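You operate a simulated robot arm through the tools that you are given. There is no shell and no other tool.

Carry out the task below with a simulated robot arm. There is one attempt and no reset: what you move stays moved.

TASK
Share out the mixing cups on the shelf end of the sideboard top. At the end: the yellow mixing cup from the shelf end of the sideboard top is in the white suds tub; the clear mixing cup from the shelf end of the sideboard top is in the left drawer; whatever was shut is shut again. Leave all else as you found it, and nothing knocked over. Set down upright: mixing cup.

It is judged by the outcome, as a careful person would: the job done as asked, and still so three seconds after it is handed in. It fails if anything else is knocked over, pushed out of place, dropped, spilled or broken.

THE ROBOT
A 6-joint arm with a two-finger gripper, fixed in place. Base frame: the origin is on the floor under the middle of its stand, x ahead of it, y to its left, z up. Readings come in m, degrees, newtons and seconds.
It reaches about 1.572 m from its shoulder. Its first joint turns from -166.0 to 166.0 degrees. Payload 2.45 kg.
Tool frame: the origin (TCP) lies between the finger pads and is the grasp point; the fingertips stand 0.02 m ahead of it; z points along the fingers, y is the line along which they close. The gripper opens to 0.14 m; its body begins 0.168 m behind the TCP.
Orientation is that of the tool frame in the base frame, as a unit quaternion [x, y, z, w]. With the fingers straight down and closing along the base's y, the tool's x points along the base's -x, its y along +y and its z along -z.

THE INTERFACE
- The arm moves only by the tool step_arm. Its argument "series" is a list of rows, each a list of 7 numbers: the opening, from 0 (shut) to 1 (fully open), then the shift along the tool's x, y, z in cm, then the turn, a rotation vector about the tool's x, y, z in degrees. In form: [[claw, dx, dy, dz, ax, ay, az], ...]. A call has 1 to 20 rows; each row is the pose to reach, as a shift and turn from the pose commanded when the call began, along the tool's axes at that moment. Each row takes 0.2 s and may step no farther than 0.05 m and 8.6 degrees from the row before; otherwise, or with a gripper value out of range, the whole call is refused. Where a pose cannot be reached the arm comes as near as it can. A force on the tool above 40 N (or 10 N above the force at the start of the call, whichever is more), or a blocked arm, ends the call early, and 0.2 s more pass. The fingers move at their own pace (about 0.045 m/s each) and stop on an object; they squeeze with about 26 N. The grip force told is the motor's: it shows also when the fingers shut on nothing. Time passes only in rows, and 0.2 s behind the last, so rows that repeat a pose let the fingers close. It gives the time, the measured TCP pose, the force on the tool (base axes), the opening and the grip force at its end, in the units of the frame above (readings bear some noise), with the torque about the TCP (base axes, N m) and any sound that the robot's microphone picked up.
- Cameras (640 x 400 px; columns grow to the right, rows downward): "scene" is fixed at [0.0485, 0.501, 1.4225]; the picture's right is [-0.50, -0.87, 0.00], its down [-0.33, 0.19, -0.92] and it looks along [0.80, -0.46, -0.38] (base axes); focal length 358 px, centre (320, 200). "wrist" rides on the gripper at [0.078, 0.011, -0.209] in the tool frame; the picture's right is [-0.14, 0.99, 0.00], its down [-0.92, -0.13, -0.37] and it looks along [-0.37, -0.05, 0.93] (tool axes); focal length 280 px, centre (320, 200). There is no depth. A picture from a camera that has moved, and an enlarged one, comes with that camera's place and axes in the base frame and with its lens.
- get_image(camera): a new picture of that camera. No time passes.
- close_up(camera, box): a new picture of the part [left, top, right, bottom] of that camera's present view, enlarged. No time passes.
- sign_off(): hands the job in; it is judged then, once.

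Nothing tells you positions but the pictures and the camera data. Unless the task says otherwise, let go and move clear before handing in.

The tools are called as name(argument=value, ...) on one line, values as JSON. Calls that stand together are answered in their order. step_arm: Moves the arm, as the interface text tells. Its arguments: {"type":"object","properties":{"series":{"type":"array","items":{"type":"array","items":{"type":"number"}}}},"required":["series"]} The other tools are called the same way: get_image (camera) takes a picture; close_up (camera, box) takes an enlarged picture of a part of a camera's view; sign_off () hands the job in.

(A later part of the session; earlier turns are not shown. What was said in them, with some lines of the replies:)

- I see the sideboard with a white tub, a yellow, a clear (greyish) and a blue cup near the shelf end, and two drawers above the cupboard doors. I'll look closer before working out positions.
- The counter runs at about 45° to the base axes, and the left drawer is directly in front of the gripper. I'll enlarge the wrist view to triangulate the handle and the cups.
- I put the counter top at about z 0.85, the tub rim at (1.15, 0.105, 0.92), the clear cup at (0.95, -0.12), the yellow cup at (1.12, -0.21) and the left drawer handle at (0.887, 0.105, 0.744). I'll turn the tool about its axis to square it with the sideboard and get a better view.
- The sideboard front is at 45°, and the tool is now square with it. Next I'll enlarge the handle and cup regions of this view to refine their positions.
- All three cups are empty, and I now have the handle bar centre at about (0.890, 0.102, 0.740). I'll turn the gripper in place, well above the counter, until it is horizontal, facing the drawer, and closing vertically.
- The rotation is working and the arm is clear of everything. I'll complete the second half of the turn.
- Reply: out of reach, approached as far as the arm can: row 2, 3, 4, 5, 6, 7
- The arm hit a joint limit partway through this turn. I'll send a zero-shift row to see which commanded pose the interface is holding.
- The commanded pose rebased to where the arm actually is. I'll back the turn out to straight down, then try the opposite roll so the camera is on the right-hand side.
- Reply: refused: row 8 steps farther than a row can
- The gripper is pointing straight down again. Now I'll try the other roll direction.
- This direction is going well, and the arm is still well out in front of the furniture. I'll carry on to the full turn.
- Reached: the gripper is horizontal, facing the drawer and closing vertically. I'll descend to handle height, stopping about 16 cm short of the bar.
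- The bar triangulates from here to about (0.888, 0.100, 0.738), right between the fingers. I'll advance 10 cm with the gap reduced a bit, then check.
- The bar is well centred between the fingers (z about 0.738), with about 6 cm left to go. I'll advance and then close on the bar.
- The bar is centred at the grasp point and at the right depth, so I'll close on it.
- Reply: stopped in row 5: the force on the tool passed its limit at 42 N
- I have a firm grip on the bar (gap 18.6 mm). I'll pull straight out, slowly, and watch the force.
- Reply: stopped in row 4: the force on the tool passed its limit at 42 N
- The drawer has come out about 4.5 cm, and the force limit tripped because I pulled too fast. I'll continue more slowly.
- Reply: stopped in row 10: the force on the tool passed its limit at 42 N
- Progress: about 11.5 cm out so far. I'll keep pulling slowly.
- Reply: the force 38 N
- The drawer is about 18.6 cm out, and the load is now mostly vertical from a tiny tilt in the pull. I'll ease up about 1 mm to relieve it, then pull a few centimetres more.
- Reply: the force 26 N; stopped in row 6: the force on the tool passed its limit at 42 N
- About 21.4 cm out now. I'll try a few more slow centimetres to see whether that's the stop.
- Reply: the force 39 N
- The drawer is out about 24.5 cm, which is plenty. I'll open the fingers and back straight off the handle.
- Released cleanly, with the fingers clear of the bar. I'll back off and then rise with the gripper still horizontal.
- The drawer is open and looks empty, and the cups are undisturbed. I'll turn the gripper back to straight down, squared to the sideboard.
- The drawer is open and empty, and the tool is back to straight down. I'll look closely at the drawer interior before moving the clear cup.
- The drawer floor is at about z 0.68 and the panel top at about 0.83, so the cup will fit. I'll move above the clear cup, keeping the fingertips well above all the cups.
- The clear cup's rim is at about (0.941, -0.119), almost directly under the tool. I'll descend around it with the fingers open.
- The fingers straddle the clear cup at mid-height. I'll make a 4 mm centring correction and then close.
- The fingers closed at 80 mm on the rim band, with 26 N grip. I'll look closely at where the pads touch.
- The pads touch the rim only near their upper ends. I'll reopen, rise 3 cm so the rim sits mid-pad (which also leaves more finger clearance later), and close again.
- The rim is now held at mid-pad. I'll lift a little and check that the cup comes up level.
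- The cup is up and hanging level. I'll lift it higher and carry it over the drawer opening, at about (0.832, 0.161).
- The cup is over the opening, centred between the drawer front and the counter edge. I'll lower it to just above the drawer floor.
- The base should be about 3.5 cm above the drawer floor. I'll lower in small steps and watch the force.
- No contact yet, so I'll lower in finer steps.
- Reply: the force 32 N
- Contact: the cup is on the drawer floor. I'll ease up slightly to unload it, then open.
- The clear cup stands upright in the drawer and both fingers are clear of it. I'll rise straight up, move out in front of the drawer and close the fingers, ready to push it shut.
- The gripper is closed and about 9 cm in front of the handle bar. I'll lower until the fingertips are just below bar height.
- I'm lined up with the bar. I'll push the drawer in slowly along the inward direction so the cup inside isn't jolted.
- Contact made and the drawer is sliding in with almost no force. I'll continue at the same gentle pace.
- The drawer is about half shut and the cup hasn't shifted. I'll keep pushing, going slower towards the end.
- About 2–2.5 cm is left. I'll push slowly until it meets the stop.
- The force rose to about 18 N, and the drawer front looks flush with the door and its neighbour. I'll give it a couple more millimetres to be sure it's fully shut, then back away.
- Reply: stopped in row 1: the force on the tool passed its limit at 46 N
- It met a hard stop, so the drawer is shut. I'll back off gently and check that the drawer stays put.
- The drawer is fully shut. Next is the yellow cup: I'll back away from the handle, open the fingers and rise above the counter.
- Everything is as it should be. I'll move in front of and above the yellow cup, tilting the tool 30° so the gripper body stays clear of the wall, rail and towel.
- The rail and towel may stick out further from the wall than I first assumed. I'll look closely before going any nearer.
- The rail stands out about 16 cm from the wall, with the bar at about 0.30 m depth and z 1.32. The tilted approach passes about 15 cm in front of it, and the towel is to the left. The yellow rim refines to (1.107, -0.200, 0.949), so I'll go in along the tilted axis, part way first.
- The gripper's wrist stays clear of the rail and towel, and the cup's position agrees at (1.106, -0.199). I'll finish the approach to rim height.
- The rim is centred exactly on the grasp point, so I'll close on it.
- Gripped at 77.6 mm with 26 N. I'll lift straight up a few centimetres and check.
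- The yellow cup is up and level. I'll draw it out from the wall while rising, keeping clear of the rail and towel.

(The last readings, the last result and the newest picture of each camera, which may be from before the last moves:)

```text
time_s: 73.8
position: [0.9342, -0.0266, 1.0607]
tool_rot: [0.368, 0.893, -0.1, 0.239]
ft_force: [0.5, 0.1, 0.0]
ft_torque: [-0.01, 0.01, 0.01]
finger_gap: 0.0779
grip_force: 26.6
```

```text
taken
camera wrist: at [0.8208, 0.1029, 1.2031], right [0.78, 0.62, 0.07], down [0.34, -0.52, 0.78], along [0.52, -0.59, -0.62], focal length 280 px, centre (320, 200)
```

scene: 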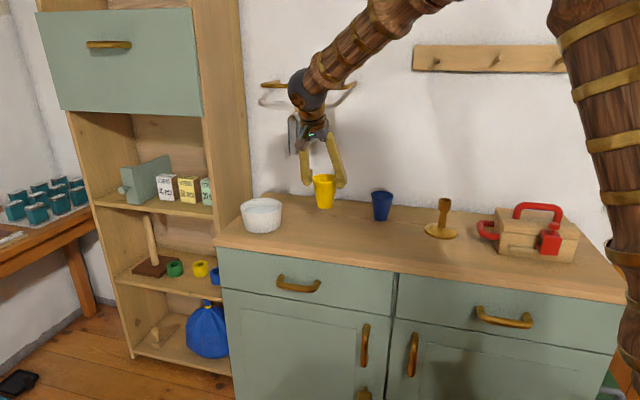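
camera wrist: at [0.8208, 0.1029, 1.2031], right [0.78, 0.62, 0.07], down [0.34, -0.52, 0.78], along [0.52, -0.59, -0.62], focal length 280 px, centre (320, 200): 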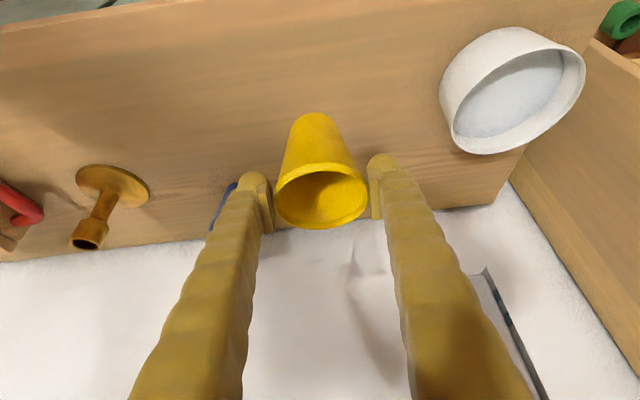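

Now I'll get a close look at the tub from here to refine its centre and see what's inside.

close_up(camera="wrist", box=[420, 10, 620, 170])

close_up(camera="scene", box=[230, 185, 300, 240])

```text
2.50 times, centred on (520, 90) of wrist
camera zoom: at [0.8208, 0.1029, 1.2031], right [0.78, 0.62, 0.07], down [0.34, -0.52, 0.78], along [0.52, -0.59, -0.62], focal length 701 px, centre (-180, 475)
```

zoom: 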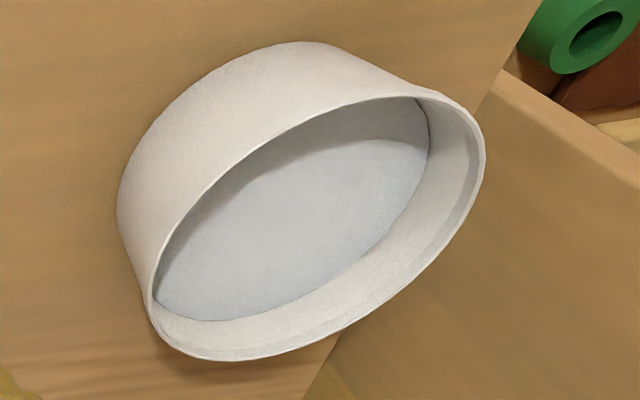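

```text
7.27 times, centred on (265, 212) of scene
camera zoom: at [0.0485, 0.501, 1.4225], right [-0.5, -0.87, 0.0], down [-0.33, 0.19, -0.92], along [0.8, -0.46, -0.38], focal length 2601 px, centre (720, 109)
```

zoom: 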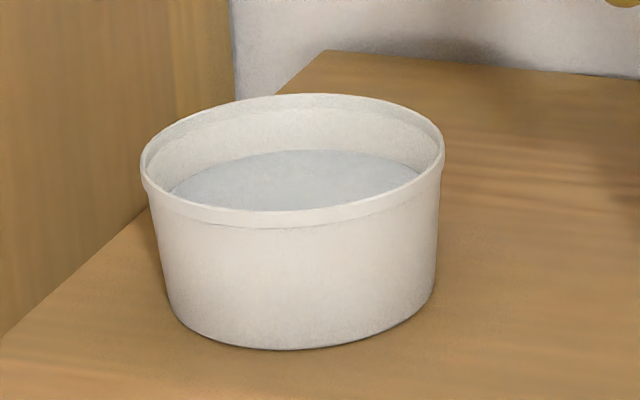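

The tub holds a flat pale suds surface about 2.5–3 cm below its rim, and its centre refines to about (1.143, 0.109). I'll slide sideways at height, then view from above it.

step_arm(series=[[0.2, 0, 3.5, 0, 0, 0, 0], [0.2, 0, 7, 0, 0, 0, 0], [0.2, 0, 10.5, 0, 0, 0, 0], [0.2, 0, 14, 0, 0, 0, 0], [0.2, 0, 17.5, 0, 0, 0, 0], [0.2, 0, 21, 0, 0, 0, 0], [0.2, 0, 24.3, 0, 0, 0, 0]])

get_image(camera="scene")

get_image(camera="wrist")

```text
time_s: 75.4
position: [1.1046, 0.1437, 1.0614]
tool_rot: [0.367, 0.893, -0.099, 0.24]
ft_force: [0.0, -0.5, 0.0]
ft_torque: [0.06, 0.03, 0.01]
finger_gap: 0.0777
grip_force: 26.0
```

```text
taken
```

scene: 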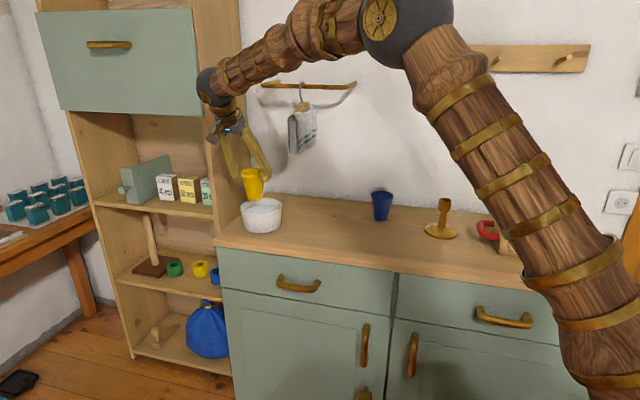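

```text
taken
camera wrist: at [0.9913, 0.2729, 1.2035], right [0.78, 0.62, 0.07], down [0.34, -0.52, 0.78], along [0.52, -0.59, -0.62], focal length 280 px, centre (320, 200)
```

wrist: 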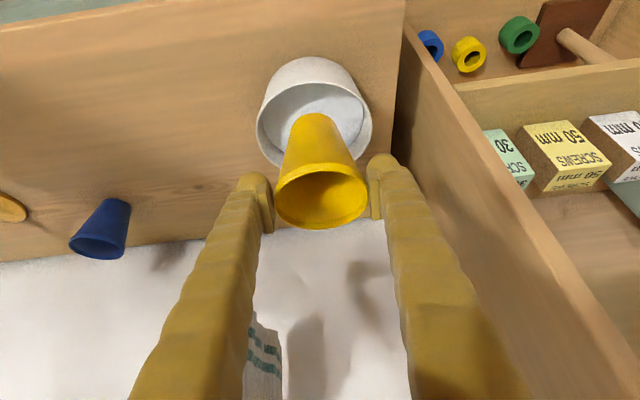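

The cup is lined up with the tub, and about 5 cm further inward puts it over the centre. I'll move in and check both views.

step_arm(series=[[0.2, -1.5, 0.1, 0.87, 0, 0, 0], [0.2, -3.0, 0.2, 1.74, 0, 0, 0], [0.2, -4.5, 0.25, 2.6, 0, 0, 0]])

get_image(camera="wrist")

close_up(camera="scene", box=[190, 80, 340, 250])

```text
time_s: 76.2
position: [1.1454, 0.1093, 1.0625]
tool_rot: [0.368, 0.892, -0.1, 0.241]
ft_force: [0.2, 0.4, 0.1]
ft_torque: [0.01, -0.03, 0.01]
finger_gap: 0.0776
grip_force: 25.8
```

```text
taken
camera wrist: at [1.0307, 0.2385, 1.2037], right [0.78, 0.62, 0.07], down [0.34, -0.52, 0.78], along [0.52, -0.59, -0.62], focal length 280 px, centre (320, 200)
```

wrist: 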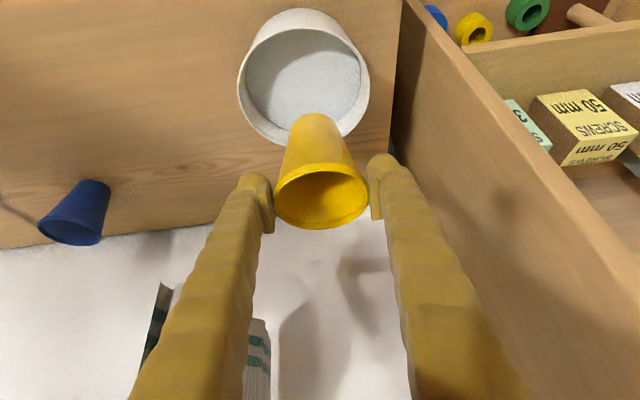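

```text
2.35 times, centred on (265, 165) of scene
camera zoom: at [0.0485, 0.501, 1.4225], right [-0.5, -0.87, 0.0], down [-0.33, 0.19, -0.92], along [0.8, -0.46, -0.38], focal length 841 px, centre (449, 282)
```

zoom: 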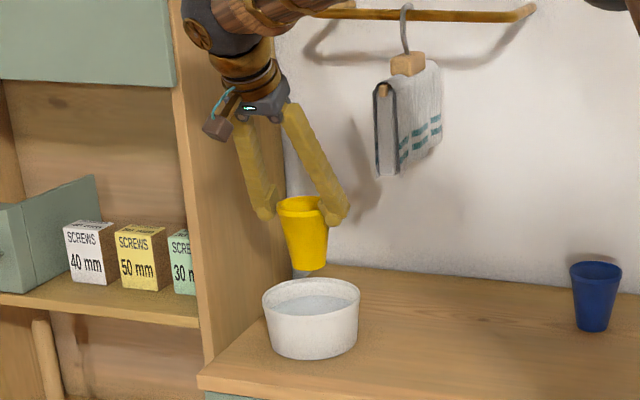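

close_up(camera="wrist", box=[220, 0, 400, 160])

close_up(camera="scene", box=[225, 155, 305, 240])

```text
2.50 times, centred on (310, 80) of wrist
camera zoom: at [1.0307, 0.2385, 1.2037], right [0.78, 0.62, 0.07], down [0.34, -0.52, 0.78], along [0.52, -0.59, -0.62], focal length 701 px, centre (345, 500)
```

zoom: 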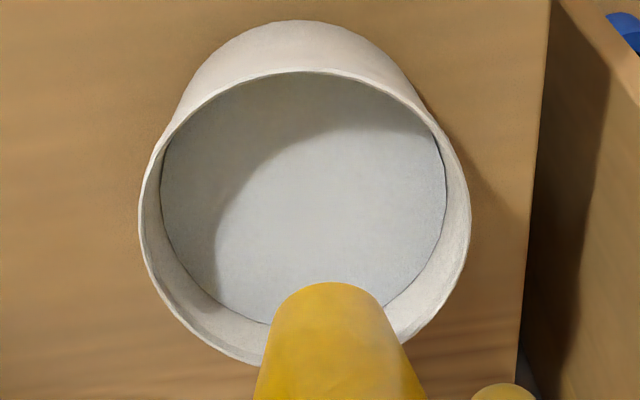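

```text
4.71 times, centred on (265, 198) of scene
camera zoom: at [0.0485, 0.501, 1.4225], right [-0.5, -0.87, 0.0], down [-0.33, 0.19, -0.92], along [0.8, -0.46, -0.38], focal length 1683 px, centre (579, 212)
```

zoom: 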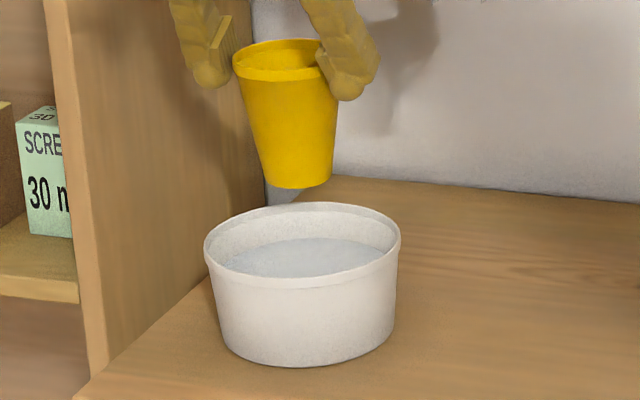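

The yellow cup may be leaning a few degrees in the grip. I'll check that closely before lowering it.

close_up(camera="scene", box=[240, 150, 300, 200])

close_up(camera="wrist", box=[240, 100, 400, 250])

```text
8.00 times, centred on (270, 175) of scene
camera zoom: at [0.0485, 0.501, 1.4225], right [-0.5, -0.87, 0.0], down [-0.33, 0.19, -0.92], along [0.8, -0.46, -0.38], focal length 2861 px, centre (720, 400)
```

zoom: 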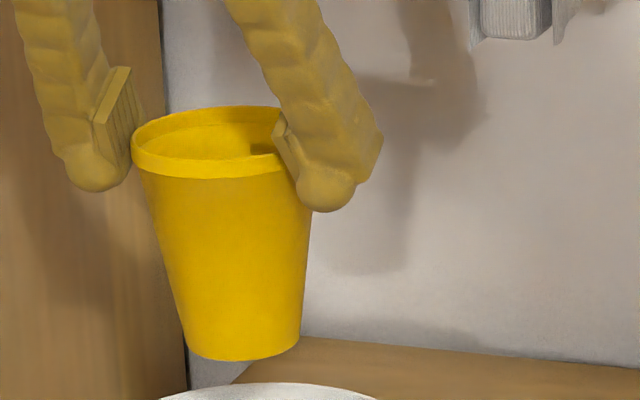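

```text
2.67 times, centred on (320, 175) of wrist
camera zoom: at [1.0307, 0.2385, 1.2037], right [0.78, 0.62, 0.07], down [0.34, -0.52, 0.78], along [0.52, -0.59, -0.62], focal length 748 px, centre (320, 267)
```

zoom: 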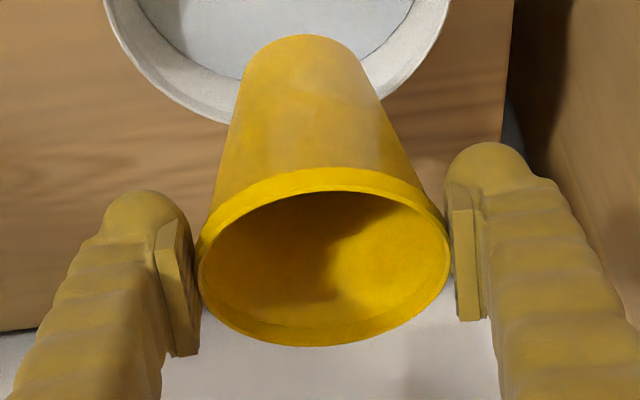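

The lean is only about 2°, and the cup is within 5 mm of the tub's centre. I'll lower straight down until the base is just inside the tub rim.

step_arm(series=[[0.2, 0.75, 0, 1.3, 0, 0, 0], [0.2, 1.51, 0, 2.6, 0, 0, 0], [0.2, 2.26, 0, 3.9, 0, 0, 0], [0.2, 2.77, 0, 4.76, 0, 0, 0]])

get_image(camera="wrist")

close_up(camera="scene", box=[225, 155, 305, 240])

```text
time_s: 77.2
position: [1.1454, 0.1085, 1.0054]
tool_rot: [0.368, 0.893, -0.101, 0.241]
ft_force: [0.2, -0.1, -1.3]
ft_torque: [-0.01, -0.02, -0.02]
finger_gap: 0.0775
grip_force: 25.7
```

```text
taken
camera wrist: at [1.0311, 0.2383, 1.1475], right [0.78, 0.62, 0.07], down [0.34, -0.52, 0.78], along [0.52, -0.59, -0.62], focal length 280 px, centre (320, 200)
```

wrist: 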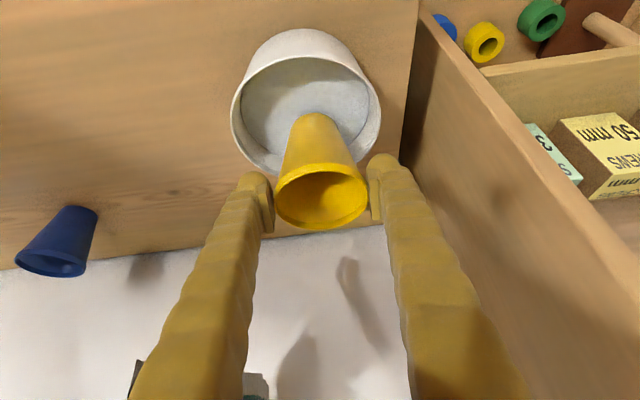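

```text
4.71 times, centred on (265, 198) of scene
camera zoom: at [0.0485, 0.501, 1.4225], right [-0.5, -0.87, 0.0], down [-0.33, 0.19, -0.92], along [0.8, -0.46, -0.38], focal length 1683 px, centre (579, 212)
```

zoom: 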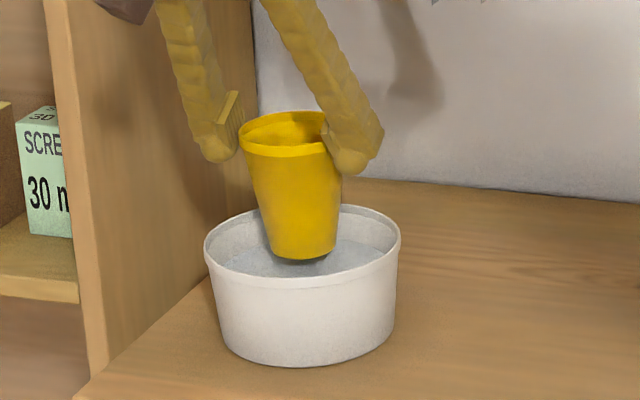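

The cup is centred inside the rim, seen from both views. I'll lower it in small steps and watch the force at the suds surface.

step_arm(series=[[0.2, 0.25, -0.15, 0.43, 0, 0, 0], [0.2, 0.5, -0.3, 0.87, 0, 0, 0]])

```text
time_s: 77.8
position: [1.1432, 0.1087, 0.9954]
tool_rot: [0.368, 0.893, -0.099, 0.241]
ft_force: [-0.3, -0.1, 0.4]
ft_torque: [0.04, -0.03, -0.01]
finger_gap: 0.0777
grip_force: 25.9
```

step_arm(series=[[0.2, 0.15, 0, 0.26, 0, 0, 0], [0.2, 0.3, 0, 0.52, 0, 0, 0]])

```text
time_s: 78.4
position: [1.143, 0.1071, 0.9894]
tool_rot: [0.368, 0.893, -0.1, 0.24]
ft_force: [-0.2, -0.9, -0.7]
ft_torque: [-0.03, 0.03, -0.02]
finger_gap: 0.0774
grip_force: 26.4
```

step_arm(series=[[0.2, 0.13, 0, 0.22, 0, 0, 0], [0.2, 0.25, 0, 0.43, 0, 0, 0]])

close_up(camera="scene", box=[225, 155, 305, 240])

```text
time_s: 79.0
position: [1.1432, 0.1087, 0.9833]
tool_rot: [0.368, 0.893, -0.099, 0.239]
ft_force: [0.2, 0.1, -1.4]
ft_torque: [0.02, 0.0, -0.01]
finger_gap: 0.0772
grip_force: 26.3
```

```text
4.71 times, centred on (265, 198) of scene
camera zoom: at [0.0485, 0.501, 1.4225], right [-0.5, -0.87, 0.0], down [-0.33, 0.19, -0.92], along [0.8, -0.46, -0.38], focal length 1683 px, centre (579, 212)
```

zoom: 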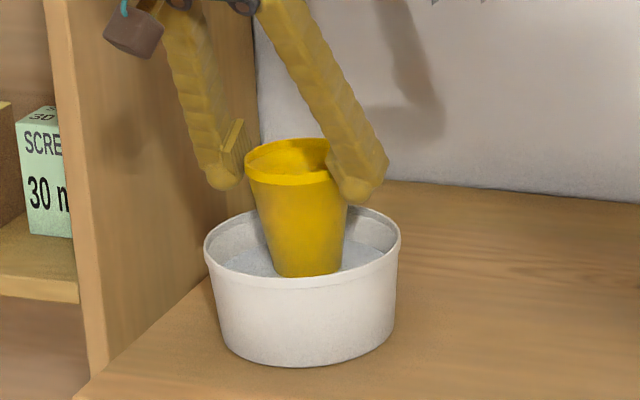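

No contact yet (base at about z 0.894). I'll keep lowering in small steps.

step_arm(series=[[0.2, 0.13, 0, 0.22, 0, 0, 0], [0.2, 0.25, 0, 0.43, 0, 0, 0]])

```text
time_s: 79.6
position: [1.1419, 0.1068, 0.9803]
tool_rot: [0.368, 0.893, -0.1, 0.24]
ft_force: [0.4, -0.1, -0.7]
ft_torque: [-0.01, 0.0, 0.0]
finger_gap: 0.0776
grip_force: 26.0
```

step_arm(series=[[0.2, 0.13, 0, 0.22, 0, 0, 0], [0.2, 0.25, 0, 0.43, 0, 0, 0]])

```text
time_s: 80.2
position: [1.1421, 0.1074, 0.9757]
tool_rot: [0.367, 0.893, -0.1, 0.24]
ft_force: [-0.7, -0.1, -0.1]
ft_torque: [0.0, 0.0, 0.0]
finger_gap: 0.0776
grip_force: 26.4
```

step_arm(series=[[0.2, 0.13, 0, 0.22, 0, 0, 0], [0.2, 0.25, 0, 0.43, 0, 0, 0]])

close_up(camera="scene", box=[225, 155, 305, 240])

get_image(camera="wrist")

```text
time_s: 80.8
position: [1.1437, 0.1068, 0.9707]
tool_rot: [0.368, 0.893, -0.1, 0.24]
ft_force: [0.3, 0.5, -0.2]
ft_torque: [0.03, 0.01, 0.03]
finger_gap: 0.0773
grip_force: 25.5
```

```text
4.71 times, centred on (265, 198) of scene
camera zoom: at [0.0485, 0.501, 1.4225], right [-0.5, -0.87, 0.0], down [-0.33, 0.19, -0.92], along [0.8, -0.46, -0.38], focal length 1683 px, centre (579, 212)
```

zoom: 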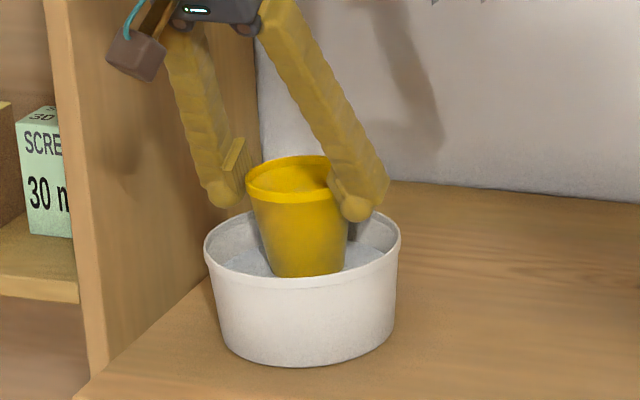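

```text
taken
camera wrist: at [1.0288, 0.2367, 1.1123], right [0.78, 0.62, 0.07], down [0.34, -0.52, 0.78], along [0.52, -0.59, -0.62], focal length 280 px, centre (320, 200)
```

wrist: 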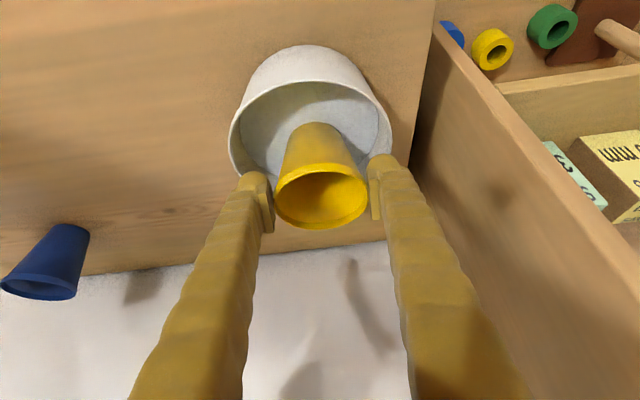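

The base is passing through the suds surface, so it's liquid and the tub floor is lower down. Fingertips are still well above the tub rim, so I'll continue in small steps.

step_arm(series=[[0.2, 0.13, 0, 0.22, 0, 0, 0], [0.2, 0.25, 0, 0.43, 0, 0, 0]])

```text
time_s: 81.4
position: [1.1424, 0.107, 0.965]
tool_rot: [0.368, 0.893, -0.099, 0.239]
ft_force: [0.0, 0.0, -0.6]
ft_torque: [-0.03, 0.01, -0.02]
finger_gap: 0.0774
grip_force: 26.2
```

step_arm(series=[[0.2, 0.1, 0, 0.17, 0, 0, 0], [0.2, 0.2, 0, 0.35, 0, 0, 0]])

```text
time_s: 82.0
position: [1.1429, 0.1074, 0.9611]
tool_rot: [0.369, 0.892, -0.1, 0.24]
ft_force: [0.3, -0.1, -0.1]
ft_torque: [-0.03, 0.03, -0.03]
finger_gap: 0.0775
grip_force: 26.0
```

step_arm(series=[[0.2, 0.1, 0, 0.17, 0, 0, 0], [0.2, 0.2, 0, 0.35, 0, 0, 0]])

close_up(camera="scene", box=[225, 155, 305, 240])

close_up(camera="wrist", box=[200, 30, 420, 250])

```text
time_s: 82.6
position: [1.1439, 0.1075, 0.9567]
tool_rot: [0.368, 0.893, -0.099, 0.24]
ft_force: [0.4, -0.5, -0.4]
ft_torque: [0.0, -0.01, -0.03]
finger_gap: 0.0774
grip_force: 26.2
```

```text
4.71 times, centred on (265, 198) of scene
camera zoom: at [0.0485, 0.501, 1.4225], right [-0.5, -0.87, 0.0], down [-0.33, 0.19, -0.92], along [0.8, -0.46, -0.38], focal length 1683 px, centre (579, 212)
```

zoom: 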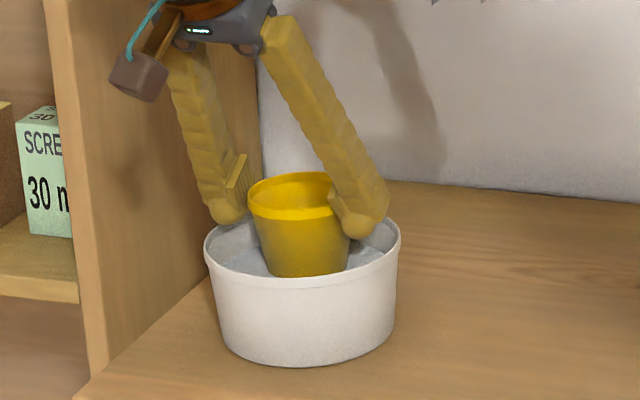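

```text
1.82 times, centred on (310, 140) of wrist
camera zoom: at [1.0295, 0.2362, 1.0987], right [0.78, 0.62, 0.07], down [0.34, -0.52, 0.78], along [0.52, -0.59, -0.62], focal length 510 px, centre (338, 309)
```

zoom: 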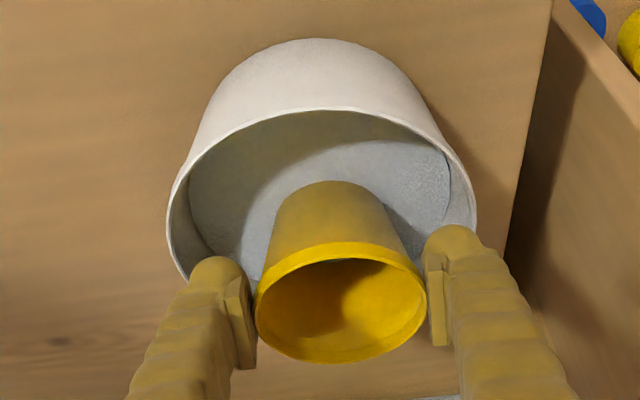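

Nearly there: the base is about 6 mm above where I expect the tub floor. I'll take finer steps now.

step_arm(series=[[0.2, 0.08, 0, 0.13, 0, 0, 0], [0.2, 0.15, 0, 0.26, 0, 0, 0]])

```text
time_s: 83.2
position: [1.1429, 0.1075, 0.9537]
tool_rot: [0.368, 0.893, -0.099, 0.239]
ft_force: [0.3, -0.2, -0.2]
ft_torque: [0.0, -0.03, -0.02]
finger_gap: 0.0774
grip_force: 25.6
```

step_arm(series=[[0.2, 0.05, 0, 0.09, 0, 0, 0], [0.2, 0.1, 0, 0.17, 0, 0, 0]])

```text
time_s: 83.8
position: [1.1435, 0.1071, 0.9513]
tool_rot: [0.369, 0.892, -0.101, 0.24]
ft_force: [0.1, 0.4, -1.0]
ft_torque: [0.02, 0.01, 0.01]
finger_gap: 0.0777
grip_force: 25.4
```

step_arm(series=[[0.2, 0.05, 0, 0.09, 0, 0, 0], [0.2, 0.1, 0, 0.17, 0, 0, 0]])

```text
time_s: 84.4
position: [1.143, 0.1086, 0.9503]
tool_rot: [0.368, 0.893, -0.099, 0.239]
ft_force: [-0.7, 0.7, -0.4]
ft_torque: [0.02, -0.01, -0.03]
finger_gap: 0.0773
grip_force: 26.3
```

step_arm(series=[[0.2, 0.05, 0, 0.09, 0, 0, 0], [0.2, 0.1, 0, 0.17, 0, 0, 0]])

```text
time_s: 85.0
position: [1.1431, 0.1072, 0.9482]
tool_rot: [0.369, 0.892, -0.1, 0.241]
ft_force: [-0.2, -0.2, 1.2]
ft_torque: [0.01, -0.05, 0.01]
finger_gap: 0.0772
grip_force: 25.6
```

step_arm(series=[[0.2, 0.05, 0, 0.09, 0, 0, 0], [0.2, 0.08, 0, 0.13, 0, 0, 0]])

close_up(camera="scene", box=[225, 155, 305, 240])

```text
time_s: 85.6
position: [1.143, 0.1075, 0.9481]
tool_rot: [0.369, 0.892, -0.1, 0.241]
ft_force: [-0.9, -1.5, 16.4]
ft_torque: [-0.07, -0.2, -0.06]
finger_gap: 0.0774
grip_force: 25.8
```

```text
4.71 times, centred on (265, 198) of scene
camera zoom: at [0.0485, 0.501, 1.4225], right [-0.5, -0.87, 0.0], down [-0.33, 0.19, -0.92], along [0.8, -0.46, -0.38], focal length 1683 px, centre (579, 212)
```

zoom: 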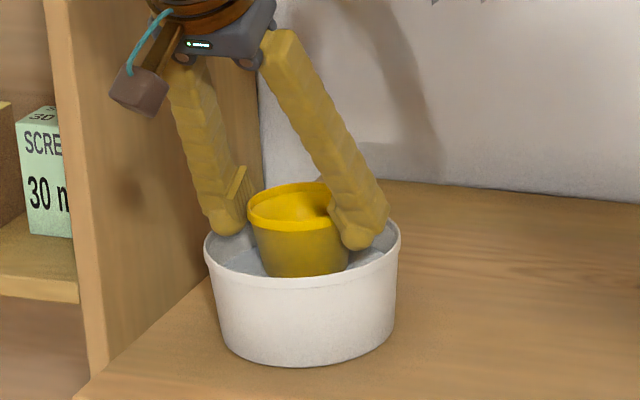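

Contact at 16 N: the cup is on the tub floor. The fingertips sit just above the tub's rim plane, so I'll unload slightly and open only a few millimetres per side.

step_arm(series=[[0.2, -0.04, 0, -0.07, 0, 0, 0], [0.2, -0.05, 0, -0.09, 0, 0, 0]])

```text
time_s: 86.2
position: [1.1424, 0.1068, 0.9479]
tool_rot: [0.368, 0.893, -0.099, 0.241]
ft_force: [0.6, 0.9, 13.3]
ft_torque: [0.16, -0.31, -0.02]
finger_gap: 0.0776
grip_force: 25.5
```

step_arm(series=[[0.2, -0.04, 0, -0.07, 0, 0, 0], [0.58, -0.04, 0, -0.07, 0, 0, 0], [0.62, -0.04, 0, -0.07, 0, 0, 0], [0.62, -0.04, 0, -0.07, 0, 0, 0]])

close_up(camera="scene", box=[225, 155, 305, 240])

close_up(camera="wrist", box=[200, 30, 420, 250])

```text
time_s: 87.2
position: [1.1438, 0.1073, 0.9498]
tool_rot: [0.368, 0.893, -0.1, 0.24]
ft_force: [0.1, 0.4, 0.1]
ft_torque: [-0.01, 0.02, 0.0]
finger_gap: 0.0866
grip_force: 0.1
```

```text
4.71 times, centred on (265, 198) of scene
camera zoom: at [0.0485, 0.501, 1.4225], right [-0.5, -0.87, 0.0], down [-0.33, 0.19, -0.92], along [0.8, -0.46, -0.38], focal length 1683 px, centre (579, 212)
```

zoom: 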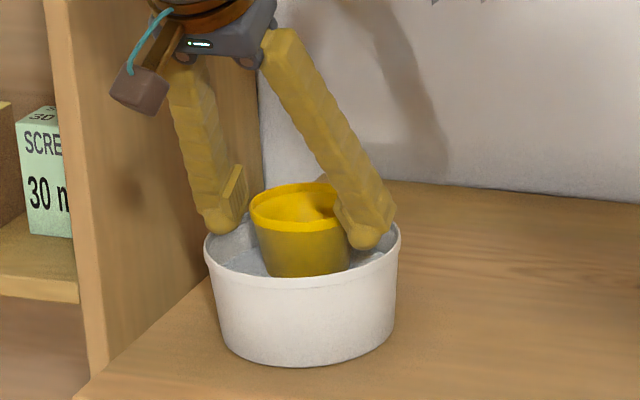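

```text
1.82 times, centred on (310, 140) of wrist
camera zoom: at [1.0289, 0.2367, 1.0903], right [0.78, 0.62, 0.07], down [0.34, -0.52, 0.78], along [0.52, -0.59, -0.62], focal length 510 px, centre (338, 309)
```

zoom: 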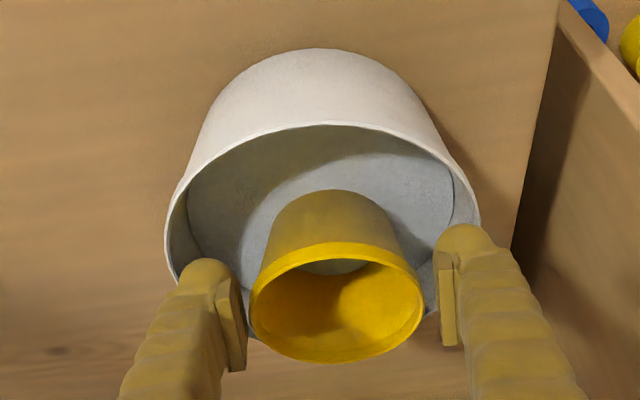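

Released: the cup stands in the tub and the fingers are just clear on both sides. I'll centre by 2 mm and rise straight up.

step_arm(series=[[0.62, 0, -0.2, 0, 0, 0, 0], [0.62, -0.5, -0.2, -0.87, 0, 0, 0], [0.62, -1.0, -0.2, -1.73, 0, 0, 0], [0.62, -1.76, -0.2, -3.03, 0, 0, 0], [0.62, -2.77, -0.2, -4.76, 0, 0, 0]])

close_up(camera="scene", box=[225, 145, 305, 240])

get_image(camera="wrist")

```text
time_s: 88.4
position: [1.1422, 0.1056, 1.0044]
tool_rot: [0.369, 0.893, -0.1, 0.239]
ft_force: [-0.8, -0.2, -0.9]
ft_torque: [-0.02, -0.02, 0.01]
finger_gap: 0.0867
grip_force: 0.0
```

```text
4.21 times, centred on (265, 192) of scene
camera zoom: at [0.0485, 0.501, 1.4225], right [-0.5, -0.87, 0.0], down [-0.33, 0.19, -0.92], along [0.8, -0.46, -0.38], focal length 1506 px, centre (552, 232)
```

zoom: 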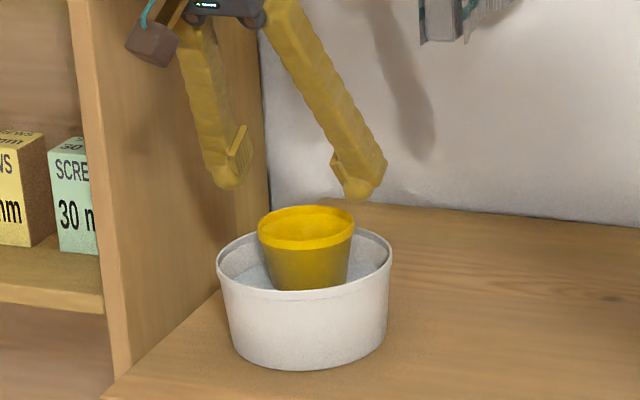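

```text
taken
camera wrist: at [1.0281, 0.2354, 1.1455], right [0.78, 0.62, 0.07], down [0.34, -0.52, 0.78], along [0.52, -0.59, -0.62], focal length 280 px, centre (320, 200)
```

wrist: 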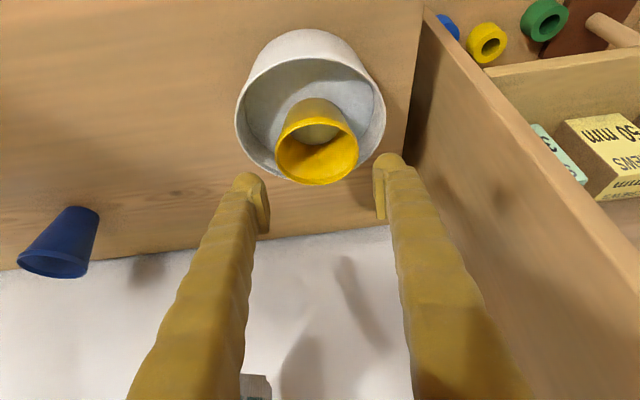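

The yellow cup is upright in the tub, and the tub hasn't moved. I'll retreat up and outwards, then make a final check of everything.

step_arm(series=[[0.62, -1.5, 0, -2.6, 0, 0, 0], [0.62, -0.2, 0, -5.4, 0, 0, 0], [0.62, 1.1, 0, -8.2, 0, 0, 0], [0.62, 2.4, 0, -11.0, 0, 0, 0], [0.62, 4.5, 0, -13.5, 0, 0, 0], [0.62, 7.0, 0, -16.0, 0, 0, 0], [0.62, 10.0, 0, -18.5, 0, 0, 0], [0.62, 13.0, 0, -21.0, 0, 0, 0], [0.62, 16.0, 0, -23.5, 0, 0, 0], [0.62, 19.0, 0, -26.0, 0, 0, 0]])

get_image(camera="scene")

get_image(camera="wrist")

```text
time_s: 90.6
position: [0.9308, 0.3147, 1.1355]
tool_rot: [0.368, 0.893, -0.099, 0.24]
ft_force: [-0.8, 0.7, -0.1]
ft_torque: [0.01, -0.02, -0.01]
finger_gap: 0.0873
grip_force: 0.0
```

```text
taken
```

scene: 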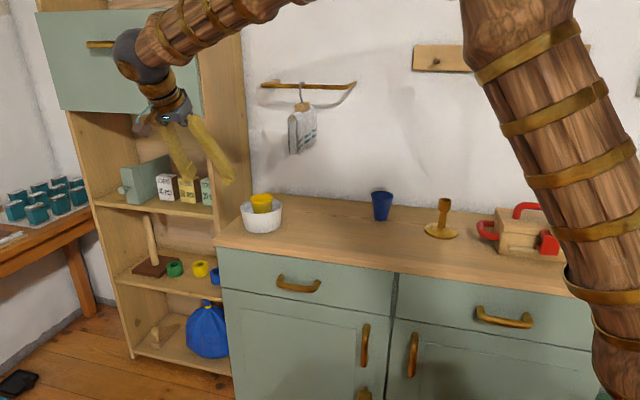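

```text
taken
camera wrist: at [0.8181, 0.4438, 1.2765], right [0.78, 0.62, 0.07], down [0.34, -0.52, 0.78], along [0.52, -0.59, -0.62], focal length 280 px, centre (320, 200)
```

wrist: 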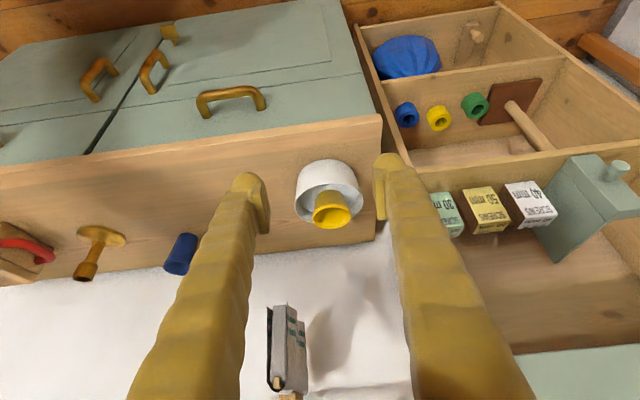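

Everything looks in place. I'll compare close-ups of the drawer edge, tub and counter with the first pictures before handing in.

close_up(camera="scene", box=[210, 230, 410, 355])

close_up(camera="scene", box=[220, 160, 420, 285])

```text
3.20 times, centred on (310, 292) of scene
camera zoom: at [0.0485, 0.501, 1.4225], right [-0.5, -0.87, 0.0], down [-0.33, 0.19, -0.92], along [0.8, -0.46, -0.38], focal length 1144 px, centre (352, -96)
```

zoom: 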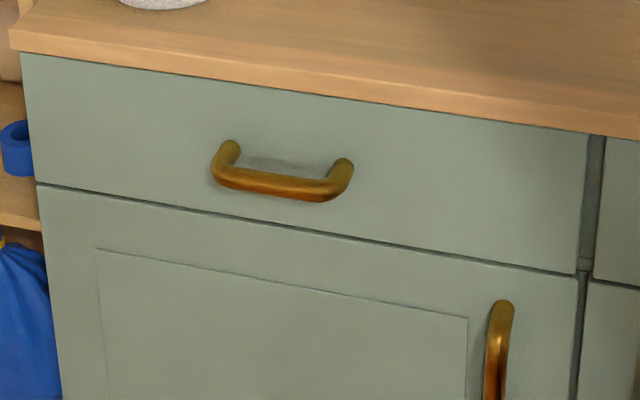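

```text
3.20 times, centred on (320, 222) of scene
camera zoom: at [0.0485, 0.501, 1.4225], right [-0.5, -0.87, 0.0], down [-0.33, 0.19, -0.92], along [0.8, -0.46, -0.38], focal length 1144 px, centre (320, 128)
```

zoom: 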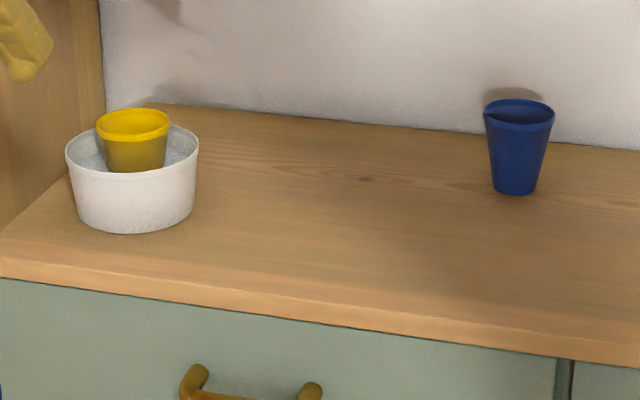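

The drawer front matches the first picture, so it is fully shut with the clear cup standing inside. The yellow cup is upright in the white tub, the tub and blue cup haven't moved, and the arm is clear, so I'm handing in.

sign_off()

```text
The job is handed in.
```

The job is done and handed in:

- **Yellow mixing cup:** it is standing upright in the white suds tub, and the tub has not moved.
- **Clear mixing cup:** it is in the left drawer. It was upright when I released it, and still in place about halfway through closing; I can't see it now that the drawer is shut.
- **Left drawer:** it is fully shut again, and its front and handle match the first picture.
- **Everything else:** nothing else looked moved in the last pictures, including the blue cup, candlestick, red-handled box, towel and rail.

The gripper is open and well clear of everything.
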